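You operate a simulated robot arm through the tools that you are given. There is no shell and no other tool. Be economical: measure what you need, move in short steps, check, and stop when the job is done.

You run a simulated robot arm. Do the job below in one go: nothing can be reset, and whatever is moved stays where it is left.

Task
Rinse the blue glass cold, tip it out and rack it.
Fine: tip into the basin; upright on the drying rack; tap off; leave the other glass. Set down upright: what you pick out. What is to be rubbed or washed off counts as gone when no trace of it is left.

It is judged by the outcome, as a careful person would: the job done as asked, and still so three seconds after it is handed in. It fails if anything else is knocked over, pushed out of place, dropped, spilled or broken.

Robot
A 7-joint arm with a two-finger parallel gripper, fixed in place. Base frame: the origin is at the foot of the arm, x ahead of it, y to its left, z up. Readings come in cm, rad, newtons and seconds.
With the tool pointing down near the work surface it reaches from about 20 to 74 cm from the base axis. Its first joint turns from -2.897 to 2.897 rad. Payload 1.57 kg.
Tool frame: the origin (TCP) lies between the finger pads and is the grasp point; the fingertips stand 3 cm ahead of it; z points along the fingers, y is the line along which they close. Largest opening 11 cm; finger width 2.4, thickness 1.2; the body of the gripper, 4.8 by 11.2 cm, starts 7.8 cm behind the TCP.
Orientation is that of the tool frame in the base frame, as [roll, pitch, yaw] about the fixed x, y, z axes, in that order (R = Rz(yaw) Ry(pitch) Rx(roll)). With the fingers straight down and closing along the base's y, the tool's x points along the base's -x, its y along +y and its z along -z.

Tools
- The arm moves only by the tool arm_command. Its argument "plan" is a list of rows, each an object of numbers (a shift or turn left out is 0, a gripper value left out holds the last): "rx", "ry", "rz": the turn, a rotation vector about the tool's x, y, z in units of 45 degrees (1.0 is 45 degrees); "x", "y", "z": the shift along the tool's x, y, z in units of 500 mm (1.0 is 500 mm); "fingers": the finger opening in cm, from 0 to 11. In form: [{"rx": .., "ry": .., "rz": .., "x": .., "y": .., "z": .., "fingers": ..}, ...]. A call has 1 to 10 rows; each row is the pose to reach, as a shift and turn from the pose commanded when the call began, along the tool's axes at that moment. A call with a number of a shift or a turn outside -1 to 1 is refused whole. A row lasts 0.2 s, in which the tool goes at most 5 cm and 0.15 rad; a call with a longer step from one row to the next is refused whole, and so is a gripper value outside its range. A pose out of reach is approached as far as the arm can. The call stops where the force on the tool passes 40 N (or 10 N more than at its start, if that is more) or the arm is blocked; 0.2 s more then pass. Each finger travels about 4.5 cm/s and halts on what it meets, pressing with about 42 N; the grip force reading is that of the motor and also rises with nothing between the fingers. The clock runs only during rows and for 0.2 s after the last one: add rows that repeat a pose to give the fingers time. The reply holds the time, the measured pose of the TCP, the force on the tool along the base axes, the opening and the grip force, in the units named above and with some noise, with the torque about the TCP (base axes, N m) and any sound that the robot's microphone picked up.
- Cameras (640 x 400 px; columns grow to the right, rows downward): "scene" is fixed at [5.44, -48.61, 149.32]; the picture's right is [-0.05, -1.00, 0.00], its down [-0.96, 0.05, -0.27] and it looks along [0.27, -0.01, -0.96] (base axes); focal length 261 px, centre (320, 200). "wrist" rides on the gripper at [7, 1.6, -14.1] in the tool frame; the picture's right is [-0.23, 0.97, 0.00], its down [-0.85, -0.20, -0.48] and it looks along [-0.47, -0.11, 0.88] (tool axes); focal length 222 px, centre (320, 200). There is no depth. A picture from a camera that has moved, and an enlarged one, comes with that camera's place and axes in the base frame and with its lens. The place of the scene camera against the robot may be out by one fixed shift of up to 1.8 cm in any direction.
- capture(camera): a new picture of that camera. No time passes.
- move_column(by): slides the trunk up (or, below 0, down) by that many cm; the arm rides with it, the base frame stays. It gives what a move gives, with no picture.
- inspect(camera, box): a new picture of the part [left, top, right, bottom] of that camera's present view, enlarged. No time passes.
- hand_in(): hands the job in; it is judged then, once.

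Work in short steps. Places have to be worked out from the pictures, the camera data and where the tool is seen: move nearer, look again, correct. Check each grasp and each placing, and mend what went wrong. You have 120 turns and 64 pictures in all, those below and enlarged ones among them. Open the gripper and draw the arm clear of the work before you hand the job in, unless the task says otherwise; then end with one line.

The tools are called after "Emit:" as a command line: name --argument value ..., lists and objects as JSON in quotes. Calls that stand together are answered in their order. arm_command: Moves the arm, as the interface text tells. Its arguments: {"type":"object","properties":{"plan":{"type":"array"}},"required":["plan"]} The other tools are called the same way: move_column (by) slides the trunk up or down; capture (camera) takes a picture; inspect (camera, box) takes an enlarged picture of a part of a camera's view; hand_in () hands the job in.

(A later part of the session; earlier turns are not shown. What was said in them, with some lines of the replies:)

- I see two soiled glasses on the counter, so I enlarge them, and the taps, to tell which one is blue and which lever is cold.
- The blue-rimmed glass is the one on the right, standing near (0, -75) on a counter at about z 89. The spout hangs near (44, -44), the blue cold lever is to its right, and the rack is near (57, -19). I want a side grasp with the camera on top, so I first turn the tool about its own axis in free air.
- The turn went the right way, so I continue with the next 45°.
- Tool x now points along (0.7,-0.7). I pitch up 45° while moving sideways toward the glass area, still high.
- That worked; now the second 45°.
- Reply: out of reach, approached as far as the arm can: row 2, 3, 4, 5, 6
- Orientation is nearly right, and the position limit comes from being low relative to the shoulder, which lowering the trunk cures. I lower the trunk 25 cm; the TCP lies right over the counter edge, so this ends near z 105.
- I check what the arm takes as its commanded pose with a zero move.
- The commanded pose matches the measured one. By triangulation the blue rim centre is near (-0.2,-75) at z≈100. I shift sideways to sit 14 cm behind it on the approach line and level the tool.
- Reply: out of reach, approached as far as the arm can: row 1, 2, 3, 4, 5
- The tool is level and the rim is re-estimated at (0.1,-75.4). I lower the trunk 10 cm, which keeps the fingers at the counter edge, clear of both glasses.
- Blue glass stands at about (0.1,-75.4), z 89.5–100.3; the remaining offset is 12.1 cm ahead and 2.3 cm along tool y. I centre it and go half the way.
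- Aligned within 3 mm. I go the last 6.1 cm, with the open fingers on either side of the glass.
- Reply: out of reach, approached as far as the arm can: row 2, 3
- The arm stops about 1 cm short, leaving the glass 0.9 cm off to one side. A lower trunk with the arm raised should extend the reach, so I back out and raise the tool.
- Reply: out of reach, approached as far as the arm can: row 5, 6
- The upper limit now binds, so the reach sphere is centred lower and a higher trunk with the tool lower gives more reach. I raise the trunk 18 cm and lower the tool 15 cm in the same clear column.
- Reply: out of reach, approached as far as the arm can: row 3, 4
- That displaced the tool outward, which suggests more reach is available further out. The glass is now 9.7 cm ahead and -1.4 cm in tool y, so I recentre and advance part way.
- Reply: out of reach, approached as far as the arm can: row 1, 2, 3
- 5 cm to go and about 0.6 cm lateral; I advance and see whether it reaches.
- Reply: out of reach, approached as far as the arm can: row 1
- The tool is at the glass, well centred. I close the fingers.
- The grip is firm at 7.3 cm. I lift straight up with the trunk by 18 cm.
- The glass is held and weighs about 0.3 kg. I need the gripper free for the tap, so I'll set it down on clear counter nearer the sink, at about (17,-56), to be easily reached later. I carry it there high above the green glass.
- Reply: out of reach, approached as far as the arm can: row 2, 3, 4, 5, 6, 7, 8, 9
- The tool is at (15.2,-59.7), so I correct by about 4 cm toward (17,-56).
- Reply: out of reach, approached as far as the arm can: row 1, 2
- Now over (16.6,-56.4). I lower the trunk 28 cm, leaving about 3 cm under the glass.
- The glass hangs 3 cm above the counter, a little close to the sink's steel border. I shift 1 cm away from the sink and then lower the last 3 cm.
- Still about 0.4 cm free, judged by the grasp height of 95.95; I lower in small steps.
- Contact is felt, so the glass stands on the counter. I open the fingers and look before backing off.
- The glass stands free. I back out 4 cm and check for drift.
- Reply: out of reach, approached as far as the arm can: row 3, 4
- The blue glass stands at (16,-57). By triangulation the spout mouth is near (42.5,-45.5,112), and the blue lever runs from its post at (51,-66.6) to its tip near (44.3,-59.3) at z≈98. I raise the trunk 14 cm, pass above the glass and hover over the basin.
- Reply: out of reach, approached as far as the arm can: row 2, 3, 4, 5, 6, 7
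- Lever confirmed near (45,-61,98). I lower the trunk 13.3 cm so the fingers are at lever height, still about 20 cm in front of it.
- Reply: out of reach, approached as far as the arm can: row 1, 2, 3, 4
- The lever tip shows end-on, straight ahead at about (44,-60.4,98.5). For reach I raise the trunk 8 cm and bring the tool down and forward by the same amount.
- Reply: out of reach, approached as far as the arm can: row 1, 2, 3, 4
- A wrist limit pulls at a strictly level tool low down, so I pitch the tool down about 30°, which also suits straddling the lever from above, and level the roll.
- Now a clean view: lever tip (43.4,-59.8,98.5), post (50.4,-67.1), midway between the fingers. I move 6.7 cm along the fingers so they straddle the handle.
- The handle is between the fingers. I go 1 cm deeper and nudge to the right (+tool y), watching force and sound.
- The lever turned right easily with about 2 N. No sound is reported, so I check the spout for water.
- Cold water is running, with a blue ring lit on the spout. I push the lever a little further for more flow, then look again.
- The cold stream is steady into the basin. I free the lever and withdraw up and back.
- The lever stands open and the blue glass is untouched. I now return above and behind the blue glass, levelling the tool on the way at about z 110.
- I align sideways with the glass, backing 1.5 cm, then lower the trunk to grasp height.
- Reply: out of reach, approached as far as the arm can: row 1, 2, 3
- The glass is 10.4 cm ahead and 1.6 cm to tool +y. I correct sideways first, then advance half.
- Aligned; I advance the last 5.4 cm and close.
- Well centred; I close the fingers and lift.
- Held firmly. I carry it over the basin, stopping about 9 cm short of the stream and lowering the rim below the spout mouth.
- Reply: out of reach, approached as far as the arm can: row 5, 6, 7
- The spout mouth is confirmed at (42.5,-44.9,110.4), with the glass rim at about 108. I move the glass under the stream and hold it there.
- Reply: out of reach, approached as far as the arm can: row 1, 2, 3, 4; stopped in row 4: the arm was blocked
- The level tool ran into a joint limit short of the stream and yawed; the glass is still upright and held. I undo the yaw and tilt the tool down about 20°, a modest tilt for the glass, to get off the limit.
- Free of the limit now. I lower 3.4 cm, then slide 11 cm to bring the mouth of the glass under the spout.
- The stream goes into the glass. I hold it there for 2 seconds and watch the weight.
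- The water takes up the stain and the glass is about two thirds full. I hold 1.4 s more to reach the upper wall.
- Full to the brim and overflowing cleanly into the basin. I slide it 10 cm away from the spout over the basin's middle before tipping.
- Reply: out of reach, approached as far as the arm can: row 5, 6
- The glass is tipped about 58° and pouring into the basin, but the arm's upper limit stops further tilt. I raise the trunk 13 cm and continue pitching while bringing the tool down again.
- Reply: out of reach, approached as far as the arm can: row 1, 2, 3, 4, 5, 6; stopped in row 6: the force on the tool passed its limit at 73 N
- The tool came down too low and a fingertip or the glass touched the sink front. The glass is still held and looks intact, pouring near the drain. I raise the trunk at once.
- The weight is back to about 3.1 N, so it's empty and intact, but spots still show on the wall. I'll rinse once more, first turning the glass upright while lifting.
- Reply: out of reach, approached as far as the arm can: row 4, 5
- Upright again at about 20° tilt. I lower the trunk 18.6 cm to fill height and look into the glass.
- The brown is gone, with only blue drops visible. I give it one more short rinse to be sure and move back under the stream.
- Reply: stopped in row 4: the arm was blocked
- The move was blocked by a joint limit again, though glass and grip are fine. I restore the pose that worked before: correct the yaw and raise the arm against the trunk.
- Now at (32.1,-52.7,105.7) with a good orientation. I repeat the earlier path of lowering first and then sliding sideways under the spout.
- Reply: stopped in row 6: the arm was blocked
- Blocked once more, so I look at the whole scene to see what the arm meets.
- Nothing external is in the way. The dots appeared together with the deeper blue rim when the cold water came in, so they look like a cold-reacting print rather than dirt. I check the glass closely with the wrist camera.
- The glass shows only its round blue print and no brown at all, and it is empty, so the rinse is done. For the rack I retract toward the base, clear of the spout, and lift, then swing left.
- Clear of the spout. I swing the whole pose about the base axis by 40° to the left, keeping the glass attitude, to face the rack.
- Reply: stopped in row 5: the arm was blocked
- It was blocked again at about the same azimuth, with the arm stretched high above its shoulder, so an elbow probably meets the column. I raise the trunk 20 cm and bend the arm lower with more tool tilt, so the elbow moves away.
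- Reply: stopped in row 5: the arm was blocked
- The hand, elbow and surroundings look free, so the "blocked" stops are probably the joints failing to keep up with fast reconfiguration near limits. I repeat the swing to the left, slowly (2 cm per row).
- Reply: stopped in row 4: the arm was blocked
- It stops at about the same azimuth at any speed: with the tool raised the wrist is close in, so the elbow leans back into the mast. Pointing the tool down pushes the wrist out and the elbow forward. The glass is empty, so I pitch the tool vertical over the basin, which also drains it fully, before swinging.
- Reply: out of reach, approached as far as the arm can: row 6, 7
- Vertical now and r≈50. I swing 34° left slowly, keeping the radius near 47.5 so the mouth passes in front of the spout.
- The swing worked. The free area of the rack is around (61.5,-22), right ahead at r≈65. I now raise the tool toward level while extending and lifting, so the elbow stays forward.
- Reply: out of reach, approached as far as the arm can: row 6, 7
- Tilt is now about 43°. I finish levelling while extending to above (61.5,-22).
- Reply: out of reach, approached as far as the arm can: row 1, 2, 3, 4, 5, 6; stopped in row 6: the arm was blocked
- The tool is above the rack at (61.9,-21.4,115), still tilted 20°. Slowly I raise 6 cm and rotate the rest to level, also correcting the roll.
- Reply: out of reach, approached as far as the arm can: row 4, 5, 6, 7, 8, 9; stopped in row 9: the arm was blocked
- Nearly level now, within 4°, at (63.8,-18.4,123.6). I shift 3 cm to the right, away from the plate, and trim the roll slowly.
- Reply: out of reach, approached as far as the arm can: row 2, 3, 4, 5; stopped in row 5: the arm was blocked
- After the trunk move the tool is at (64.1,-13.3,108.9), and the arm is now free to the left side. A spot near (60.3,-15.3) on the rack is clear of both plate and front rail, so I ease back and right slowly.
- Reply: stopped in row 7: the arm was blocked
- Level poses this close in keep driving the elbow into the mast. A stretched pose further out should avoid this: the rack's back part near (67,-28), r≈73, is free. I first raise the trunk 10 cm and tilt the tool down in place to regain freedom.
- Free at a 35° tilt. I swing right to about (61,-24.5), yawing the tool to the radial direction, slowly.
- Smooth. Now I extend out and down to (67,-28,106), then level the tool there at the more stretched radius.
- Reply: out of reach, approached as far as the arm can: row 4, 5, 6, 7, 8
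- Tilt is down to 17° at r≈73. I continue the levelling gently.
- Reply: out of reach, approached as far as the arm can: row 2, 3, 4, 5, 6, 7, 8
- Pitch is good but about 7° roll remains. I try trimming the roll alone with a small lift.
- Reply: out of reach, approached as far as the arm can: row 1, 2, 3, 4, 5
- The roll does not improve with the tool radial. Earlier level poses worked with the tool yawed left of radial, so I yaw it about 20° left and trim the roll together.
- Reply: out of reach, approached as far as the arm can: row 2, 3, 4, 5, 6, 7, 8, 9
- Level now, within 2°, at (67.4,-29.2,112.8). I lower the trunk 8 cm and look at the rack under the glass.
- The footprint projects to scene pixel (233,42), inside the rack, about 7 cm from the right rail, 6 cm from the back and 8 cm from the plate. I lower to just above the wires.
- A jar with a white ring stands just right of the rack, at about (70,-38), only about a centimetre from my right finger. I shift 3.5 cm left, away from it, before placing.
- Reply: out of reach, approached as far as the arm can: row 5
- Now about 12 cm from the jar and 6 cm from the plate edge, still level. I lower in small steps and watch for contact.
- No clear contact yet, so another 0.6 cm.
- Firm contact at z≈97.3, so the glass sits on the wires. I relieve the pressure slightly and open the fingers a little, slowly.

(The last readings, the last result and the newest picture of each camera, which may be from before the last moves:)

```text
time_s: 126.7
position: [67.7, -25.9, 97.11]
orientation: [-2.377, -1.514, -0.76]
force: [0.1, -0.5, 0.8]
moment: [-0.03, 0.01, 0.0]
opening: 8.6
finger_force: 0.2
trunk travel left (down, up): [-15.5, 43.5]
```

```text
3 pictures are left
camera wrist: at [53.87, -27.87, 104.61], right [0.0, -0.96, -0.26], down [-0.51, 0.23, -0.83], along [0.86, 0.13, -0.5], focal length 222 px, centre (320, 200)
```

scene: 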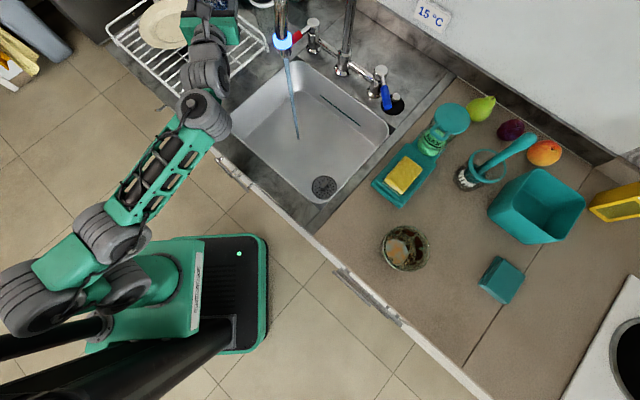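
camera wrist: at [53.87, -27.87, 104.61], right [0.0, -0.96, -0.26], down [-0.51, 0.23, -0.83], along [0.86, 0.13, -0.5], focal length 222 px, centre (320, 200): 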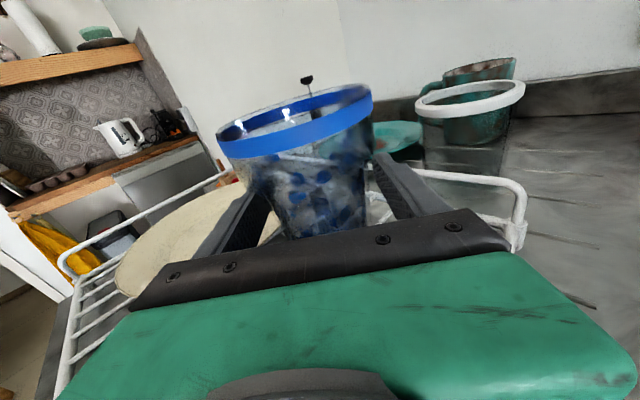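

The glass stands upright on the rack. Retracting sideways could trigger another bounce, so I open fully (10.9 cm against a rim of about 9.2) and rise straight up with the trunk.

Emit:
arm_command --plan '[{"fingers": 9.3}, {"fingers": 10}, {"fingers": 10.6}, {"fingers": 11}, {"fingers": 11}]'

Emit:
move_column --by 2

```text
time_s: 127.9
position: [67.68, -25.99, 97.2]
orientation: [-2.375, -1.516, -0.757]
force: [-0.4, -0.5, -0.8]
moment: [0.0, -0.03, 0.01]
opening: 10.98
finger_force: 0.1
trunk travel left (down, up): [-15.5, 43.5]
```

```text
time_s: 128.5
position: [67.72, -25.89, 99.16]
orientation: [-2.375, -1.515, -0.761]
force: [0.2, 0.1, -0.8]
moment: [-0.01, 0.0, 0.0]
opening: 11.02
finger_force: 0.1
trunk travel left (down, up): [-17.5, 41.5]
```

From the last picture the rim sits about 0.5 cm to the tool's -y side, so I shift 0.5 cm that way to centre it before the fingers pass the rim.

Emit:
arm_command --plan '[{"y": -0.005}, {"y": -0.01}, {"y": -0.01}]'

Emit:
inspect --camera "wrist" --box '[180, 60, 440, 250]'

```text
time_s: 129.3
position: [67.68, -25.43, 99.26]
orientation: [-2.367, -1.513, -0.768]
force: [0.3, 0.3, -0.2]
moment: [0.03, 0.02, -0.01]
opening: 10.97
finger_force: 0.1
trunk travel left (down, up): [-17.5, 41.5]
```

```text
2.11 times, centred on (310, 155) of wrist
camera zoom: at [53.88, -27.47, 106.72], right [0.0, -0.96, -0.27], down [-0.52, 0.23, -0.83], along [0.86, 0.14, -0.5], focal length 468 px, centre (341, 295)
```

zoom: 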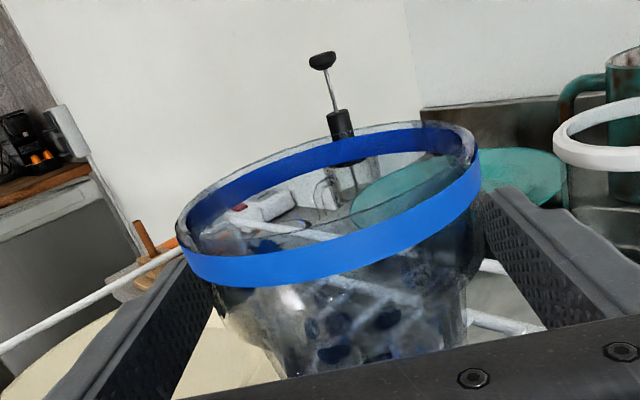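

The rim is now centred between the fingers with about 0.6 cm to spare on each side. I rise straight up.

Emit:
move_column --by 4

Emit:
move_column --by 11

```text
time_s: 130.2
position: [67.59, -25.45, 103.26]
orientation: [-2.365, -1.513, -0.769]
force: [-0.3, -0.6, 0.3]
moment: [0.03, 0.04, 0.01]
opening: 11.0
finger_force: 0.1
trunk travel left (down, up): [-21.5, 37.5]
```

```text
time_s: 131.6
position: [67.69, -25.47, 114.32]
orientation: [-2.366, -1.514, -0.767]
force: [0.2, 0.8, -0.8]
moment: [0.0, -0.02, 0.05]
opening: 11.0
finger_force: 0.1
trunk travel left (down, up): [-32.5, 26.5]
```

Clear of the glass with no contact. Next is the tap: I tilt the tool down in place first.

Emit:
arm_command --plan '[{"ry": -0.1}, {"ry": -0.2}, {"ry": -0.32}, {"ry": -0.44}, {"ry": -0.56, "fingers": 6}, {"ry": -0.68}, {"ry": -0.8}, {"ry": -0.92}, {"ry": -1.0}]'

```text
time_s: 133.6
position: [65.61, -26.37, 111.55]
orientation: [-3.086, -0.741, -0.033]
force: [-0.4, 0.5, -1.0]
moment: [-0.01, 0.03, 0.02]
opening: 6.02
finger_force: 0.1
out of reach, approached as far as the arm can: row 9
trunk travel left (down, up): [-32.5, 26.5]
```

I retreat from above the rack to about (41.6,-21.4,114), bringing the tool vertical.

Emit:
arm_command --plan '[{"x": -0.03, "y": -0.01, "z": -0.05}, {"x": -0.07, "y": -0.025, "z": -0.1, "ry": -0.1}, {"x": -0.11, "y": -0.04, "z": -0.15, "ry": -0.2}, {"x": -0.15, "y": -0.055, "z": -0.2, "ry": -0.32}, {"x": -0.19, "y": -0.07, "z": -0.25, "ry": -0.44}, {"x": -0.23, "y": -0.085, "z": -0.3, "ry": -0.56}, {"x": -0.275, "y": -0.1, "z": -0.335, "ry": -0.68}, {"x": -0.316, "y": -0.114, "z": -0.364, "ry": -0.8}, {"x": -0.316, "y": -0.114, "z": -0.364, "ry": -0.9}]'

```text
time_s: 135.6
position: [41.47, -20.12, 101.34]
orientation: [-3.1, -0.035, 0.005]
force: [-0.8, 0.3, -0.1]
moment: [-0.03, 0.06, 0.03]
opening: 6.03
finger_force: 0.0
out of reach, approached as far as the arm can: row 3, 4, 5, 6, 7, 8, 9
trunk travel left (down, up): [-32.5, 26.5]
```

The path is free. I raise the trunk 5 cm and swing back to the right in front of the spout, yawing the tool 45° as I go.

Emit:
move_column --by 5

Emit:
arm_command --plan '[{"x": -0.033, "y": 0.037, "rz": 0.1}, {"x": -0.065, "y": 0.074, "rz": 0.2}, {"x": -0.098, "y": 0.111, "rz": 0.3}, {"x": -0.13, "y": 0.148, "rz": 0.4}, {"x": -0.163, "y": 0.185, "rz": 0.5}, {"x": -0.196, "y": 0.222, "rz": 0.6}, {"x": -0.228, "y": 0.259, "rz": 0.7}, {"x": -0.261, "y": 0.296, "rz": 0.8}, {"x": -0.293, "y": 0.333, "rz": 0.9}, {"x": -0.326, "y": 0.37, "rz": 1.0}]'

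```text
time_s: 136.5
position: [41.44, -20.18, 106.3]
orientation: [-3.102, -0.036, 0.005]
force: [0.5, -0.4, 0.4]
moment: [-0.01, -0.01, 0.03]
opening: 6.02
finger_force: 0.1
trunk travel left (down, up): [-37.5, 21.5]
```

```text
time_s: 138.7
position: [25.16, -38.67, 104.58]
orientation: [-3.087, 0.002, -0.778]
force: [-0.2, -1.2, 0.1]
moment: [0.0, 0.05, 0.0]
opening: 6.01
finger_force: 0.1
out of reach, approached as far as the arm can: row 10
trunk travel left (down, up): [-37.5, 21.5]
```

I reuse the proven approach line to the lever: first back to the earlier stand-off above (33,-58.7), tilting the tool up while rising.

Emit:
arm_command --plan '[{"x": 0.02, "y": 0.01, "z": -0.06, "ry": 0.1}, {"x": 0.06, "y": 0.03, "z": -0.11, "ry": 0.2}, {"x": 0.1, "y": 0.05, "z": -0.16, "ry": 0.3}, {"x": 0.145, "y": 0.07, "z": -0.2, "ry": 0.4}, {"x": 0.19, "y": 0.09, "z": -0.24, "ry": 0.5}, {"x": 0.235, "y": 0.11, "z": -0.28, "ry": 0.62}, {"x": 0.28, "y": 0.13, "z": -0.32, "ry": 0.75}, {"x": 0.33, "y": 0.15, "z": -0.35, "ry": 0.88}, {"x": 0.37, "y": 0.165, "z": -0.37, "ry": 1.0}, {"x": 0.392, "y": 0.176, "z": -0.376, "ry": 1.0}]'

Emit:
move_column --by -14

```text
time_s: 140.9
position: [30.67, -58.11, 120.9]
orientation: [-3.064, -0.782, -0.833]
force: [-0.8, -0.9, -1.5]
moment: [0.01, -0.01, 0.03]
opening: 6.03
finger_force: 0.2
out of reach, approached as far as the arm can: row 1, 2, 3, 4, 5, 6, 7, 8, 9, 10
trunk travel left (down, up): [-37.5, 21.5]
```

```text
time_s: 142.6
position: [30.78, -58.07, 106.9]
orientation: [-3.065, -0.781, -0.834]
force: [-0.8, 0.3, 0.2]
moment: [0.0, -0.01, 0.02]
opening: 6.01
finger_force: 0.1
trunk travel left (down, up): [-23.5, 35.5]
```

I trim the pose to the earlier stand-off and then take a look at the lever.

Emit:
arm_command --plan '[{"x": 0.01, "y": -0.01, "z": 0.018, "ry": 0.1, "rx": 0.03, "rz": -0.06}, {"x": 0.02, "y": -0.02, "z": 0.036, "ry": 0.21, "rx": 0.062, "rz": -0.13}, {"x": 0.02, "y": -0.02, "z": 0.036, "ry": 0.21, "rx": 0.062, "rz": -0.13}]'

Emit:
capture --camera "wrist"

```text
time_s: 143.4
position: [33.19, -59.6, 106.85]
orientation: [-3.128, -0.952, -0.689]
force: [-0.9, 0.2, -0.9]
moment: [-0.03, 0.0, 0.0]
opening: 5.96
finger_force: 0.1
out of reach, approached as far as the arm can: row 2, 3
trunk travel left (down, up): [-23.5, 35.5]
```

```text
1 pictures are left
camera wrist: at [26.34, -56.29, 120.6], right [-0.71, -0.68, -0.19], down [-0.56, 0.71, -0.42], along [0.42, -0.19, -0.89], focal length 222 px, centre (320, 200)
```

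wrist: 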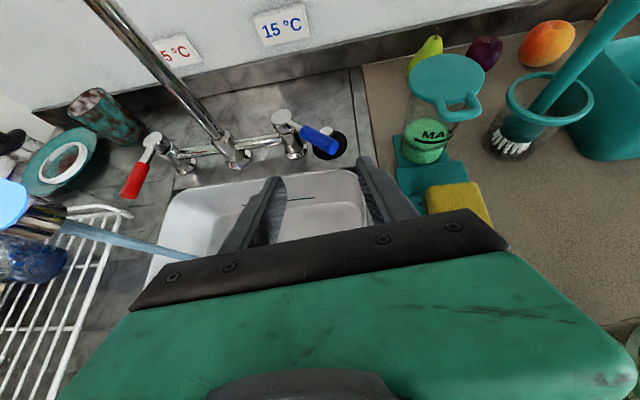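

The lever now lies from (45.5,-67.3) to its tip (40,-67.2). I insert the fingers around it along the approach line.

Emit:
arm_command --plan '[{"z": 0.05, "fingers": 6.4}, {"z": 0.1}, {"x": 0.003, "y": -0.002, "z": 0.15}, {"x": 0.005, "y": -0.004, "z": 0.2}, {"x": 0.005, "y": -0.004, "z": 0.254}]'

```text
time_s: 144.6
position: [41.44, -65.9, 99.51]
orientation: [-3.128, -0.952, -0.688]
force: [-0.1, 0.6, 0.9]
moment: [0.02, -0.04, 0.0]
opening: 6.38
finger_force: 0.0
trunk travel left (down, up): [-23.5, 35.5]
```

No contact on the way in. I push the lever back toward its closed position in steps, watching the force.

Emit:
arm_command --plan '[{"y": -0.02, "z": -0.002}, {"y": -0.04, "z": -0.005, "x": -0.003}, {"y": -0.06, "z": -0.008, "x": -0.006}, {"y": -0.08, "z": -0.011, "x": -0.008}, {"y": -0.1, "z": -0.014, "x": -0.01}, {"y": -0.12, "z": -0.017, "x": -0.012}, {"y": -0.14, "z": -0.02, "x": -0.014}]'

```text
time_s: 146.2
position: [45.3, -60.86, 101.01]
orientation: [-3.125, -0.948, -0.687]
force: [0.4, 0.3, 0.3]
moment: [-0.03, -0.01, -0.03]
opening: 6.41
finger_force: 0.6
out of reach, approached as far as the arm can: row 4, 5, 6, 7
trunk travel left (down, up): [-23.5, 35.5]
```

The arm's reach limit lifted the tool about 1.3 cm, and the lever is some 13° short of closed. I come back in and down a little and push the remaining way.

Emit:
arm_command --plan '[{"x": -0.025, "z": -0.012}, {"x": -0.053, "z": -0.023}, {"x": -0.053, "z": -0.023, "y": -0.01}, {"x": -0.053, "z": -0.023, "y": -0.02}, {"x": -0.053, "z": -0.023, "y": -0.03}, {"x": -0.053, "z": -0.023, "y": -0.036}]'

```text
time_s: 147.6
position: [45.09, -60.33, 101.77]
orientation: [-3.124, -0.948, -0.688]
force: [-0.8, -0.7, 0.7]
moment: [0.02, -0.01, -0.03]
opening: 6.41
finger_force: 0.0
out of reach, approached as far as the arm can: row 1, 2, 3, 4, 5, 6
trunk travel left (down, up): [-23.5, 35.5]
```

The tool can't get lower with this trunk height and may be riding over the lever. I back off along the fingers, lower the trunk to the height that worked before, and re-enter with a wider straddle.

Emit:
arm_command --plan '[{"z": -0.05}, {"z": -0.1}, {"z": -0.15}, {"z": -0.18, "fingers": 9}, {"z": -0.18}]'

Emit:
move_column --by -3.5

```text
time_s: 148.8
position: [39.47, -56.19, 107.29]
orientation: [-3.127, -0.951, -0.69]
force: [-0.3, -1.4, 0.2]
moment: [0.01, 0.02, -0.01]
opening: 9.01
finger_force: 0.1
out of reach, approached as far as the arm can: row 4, 5
trunk travel left (down, up): [-23.5, 35.5]
```

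```text
time_s: 149.6
position: [39.42, -56.19, 103.9]
orientation: [-3.128, -0.951, -0.689]
force: [0.0, 0.5, -0.4]
moment: [-0.02, 0.0, 0.01]
opening: 9.01
finger_force: 0.1
trunk travel left (down, up): [-20.0, 39.0]
```

I shift 4 cm right and re-insert so that the wide-open fingers bracket the lever wherever it stands.

Emit:
arm_command --plan '[{"y": 0.04}, {"y": 0.081}, {"y": 0.081, "z": 0.05}, {"y": 0.081, "z": 0.1, "x": 0.002}, {"y": 0.081, "z": 0.14, "x": 0.004}, {"y": 0.081, "z": 0.165, "x": 0.004}]'

```text
time_s: 151.0
position: [42.2, -63.64, 98.88]
orientation: [-3.129, -0.951, -0.688]
force: [-1.1, -0.2, -0.2]
moment: [-0.02, 0.01, -0.01]
opening: 8.98
finger_force: 0.0
trunk travel left (down, up): [-20.0, 39.0]
```

In place with no contact and z held at 98.9. I sweep left to push the lever closed.

Emit:
arm_command --plan '[{"y": -0.02}, {"y": -0.04}, {"y": -0.06}, {"y": -0.08}, {"y": -0.1}, {"y": -0.115}, {"y": -0.13}, {"y": -0.144}]'

```text
time_s: 152.8
position: [47.04, -58.42, 99.58]
orientation: [-3.124, -0.945, -0.689]
force: [-1.5, -0.8, -0.2]
moment: [0.03, 0.01, -0.02]
opening: 9.1
finger_force: 1.0
out of reach, approached as far as the arm can: row 7, 8
trunk travel left (down, up): [-20.0, 39.0]
```

The right finger is in contact and the lever should be at its original position. I press another 0.4 cm to feel for the closing stop.

Emit:
arm_command --plan '[{"y": -0.004}, {"y": -0.008}, {"y": -0.008}]'

```text
time_s: 153.6
position: [47.09, -58.38, 99.73]
orientation: [-3.122, -0.946, -0.69]
force: [-5.6, -4.0, -0.1]
moment: [-0.05, 0.12, -0.29]
opening: 9.52
finger_force: 3.4
trunk travel left (down, up): [-20.0, 39.0]
```

The force rises to 7 N without movement, so the lever is on its closing stop. I release sideways and withdraw.

Emit:
arm_command --plan '[{"y": 0.03}, {"y": 0.05}, {"y": 0.05, "z": -0.06}, {"y": 0.05, "z": -0.12}, {"y": 0.05, "z": -0.18}, {"y": 0.05, "z": -0.26}, {"y": 0.05, "z": -0.32}]'

```text
time_s: 155.2
position: [35.66, -53.15, 110.03]
orientation: [-3.126, -0.947, -0.69]
force: [-0.1, 0.0, 0.1]
moment: [0.0, 0.0, 0.02]
opening: 8.99
finger_force: 0.0
out of reach, approached as far as the arm can: row 6, 7
trunk travel left (down, up): [-20.0, 39.0]
```

I draw the arm further clear of the work, then take the last picture.

Emit:
move_column --by 10

Emit:
arm_command --plan '[{"x": -0.03, "z": -0.04}, {"x": -0.06, "z": -0.08}, {"x": -0.09, "z": -0.125}, {"x": -0.12, "z": -0.165}, {"x": -0.14, "z": -0.196}]'

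Emit:
inspect --camera "scene" --box '[130, 0, 430, 188]'

```text
time_s: 156.5
position: [35.6, -52.97, 120.12]
orientation: [-3.125, -0.948, -0.687]
force: [-0.5, 0.0, -0.3]
moment: [0.05, 0.0, -0.03]
opening: 9.0
finger_force: 0.1
trunk travel left (down, up): [-30.0, 29.0]
```

```text
time_s: 157.7
position: [26.27, -45.62, 119.89]
orientation: [-3.122, -0.947, -0.689]
force: [-0.7, -1.1, -1.0]
moment: [0.02, -0.02, 0.07]
opening: 8.98
finger_force: 0.1
out of reach, approached as far as the arm can: row 1, 2, 3
trunk travel left (down, up): [-30.0, 29.0]
```

```text
2.13 times, centred on (280, 94) of scene
camera zoom: at [5.44, -48.61, 149.32], right [-0.05, -1.0, 0.0], down [-0.96, 0.05, -0.27], along [0.27, -0.01, -0.96], focal length 555 px, centre (405, 426)
```

zoom: 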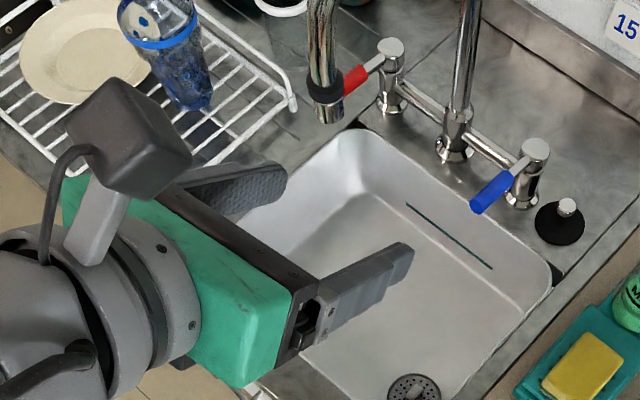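

The tap is off with the ring dark and no stream, the lever is home, and the blue glass stands upright on the rack with the arm clear. I hand in.

Emit:
hand_in

```text
The job is handed in.
```

The blue glass was rinsed with cold water and tipped out into the basin. It now stands upright on the drying rack, the tap is off, and the green glass was not touched.
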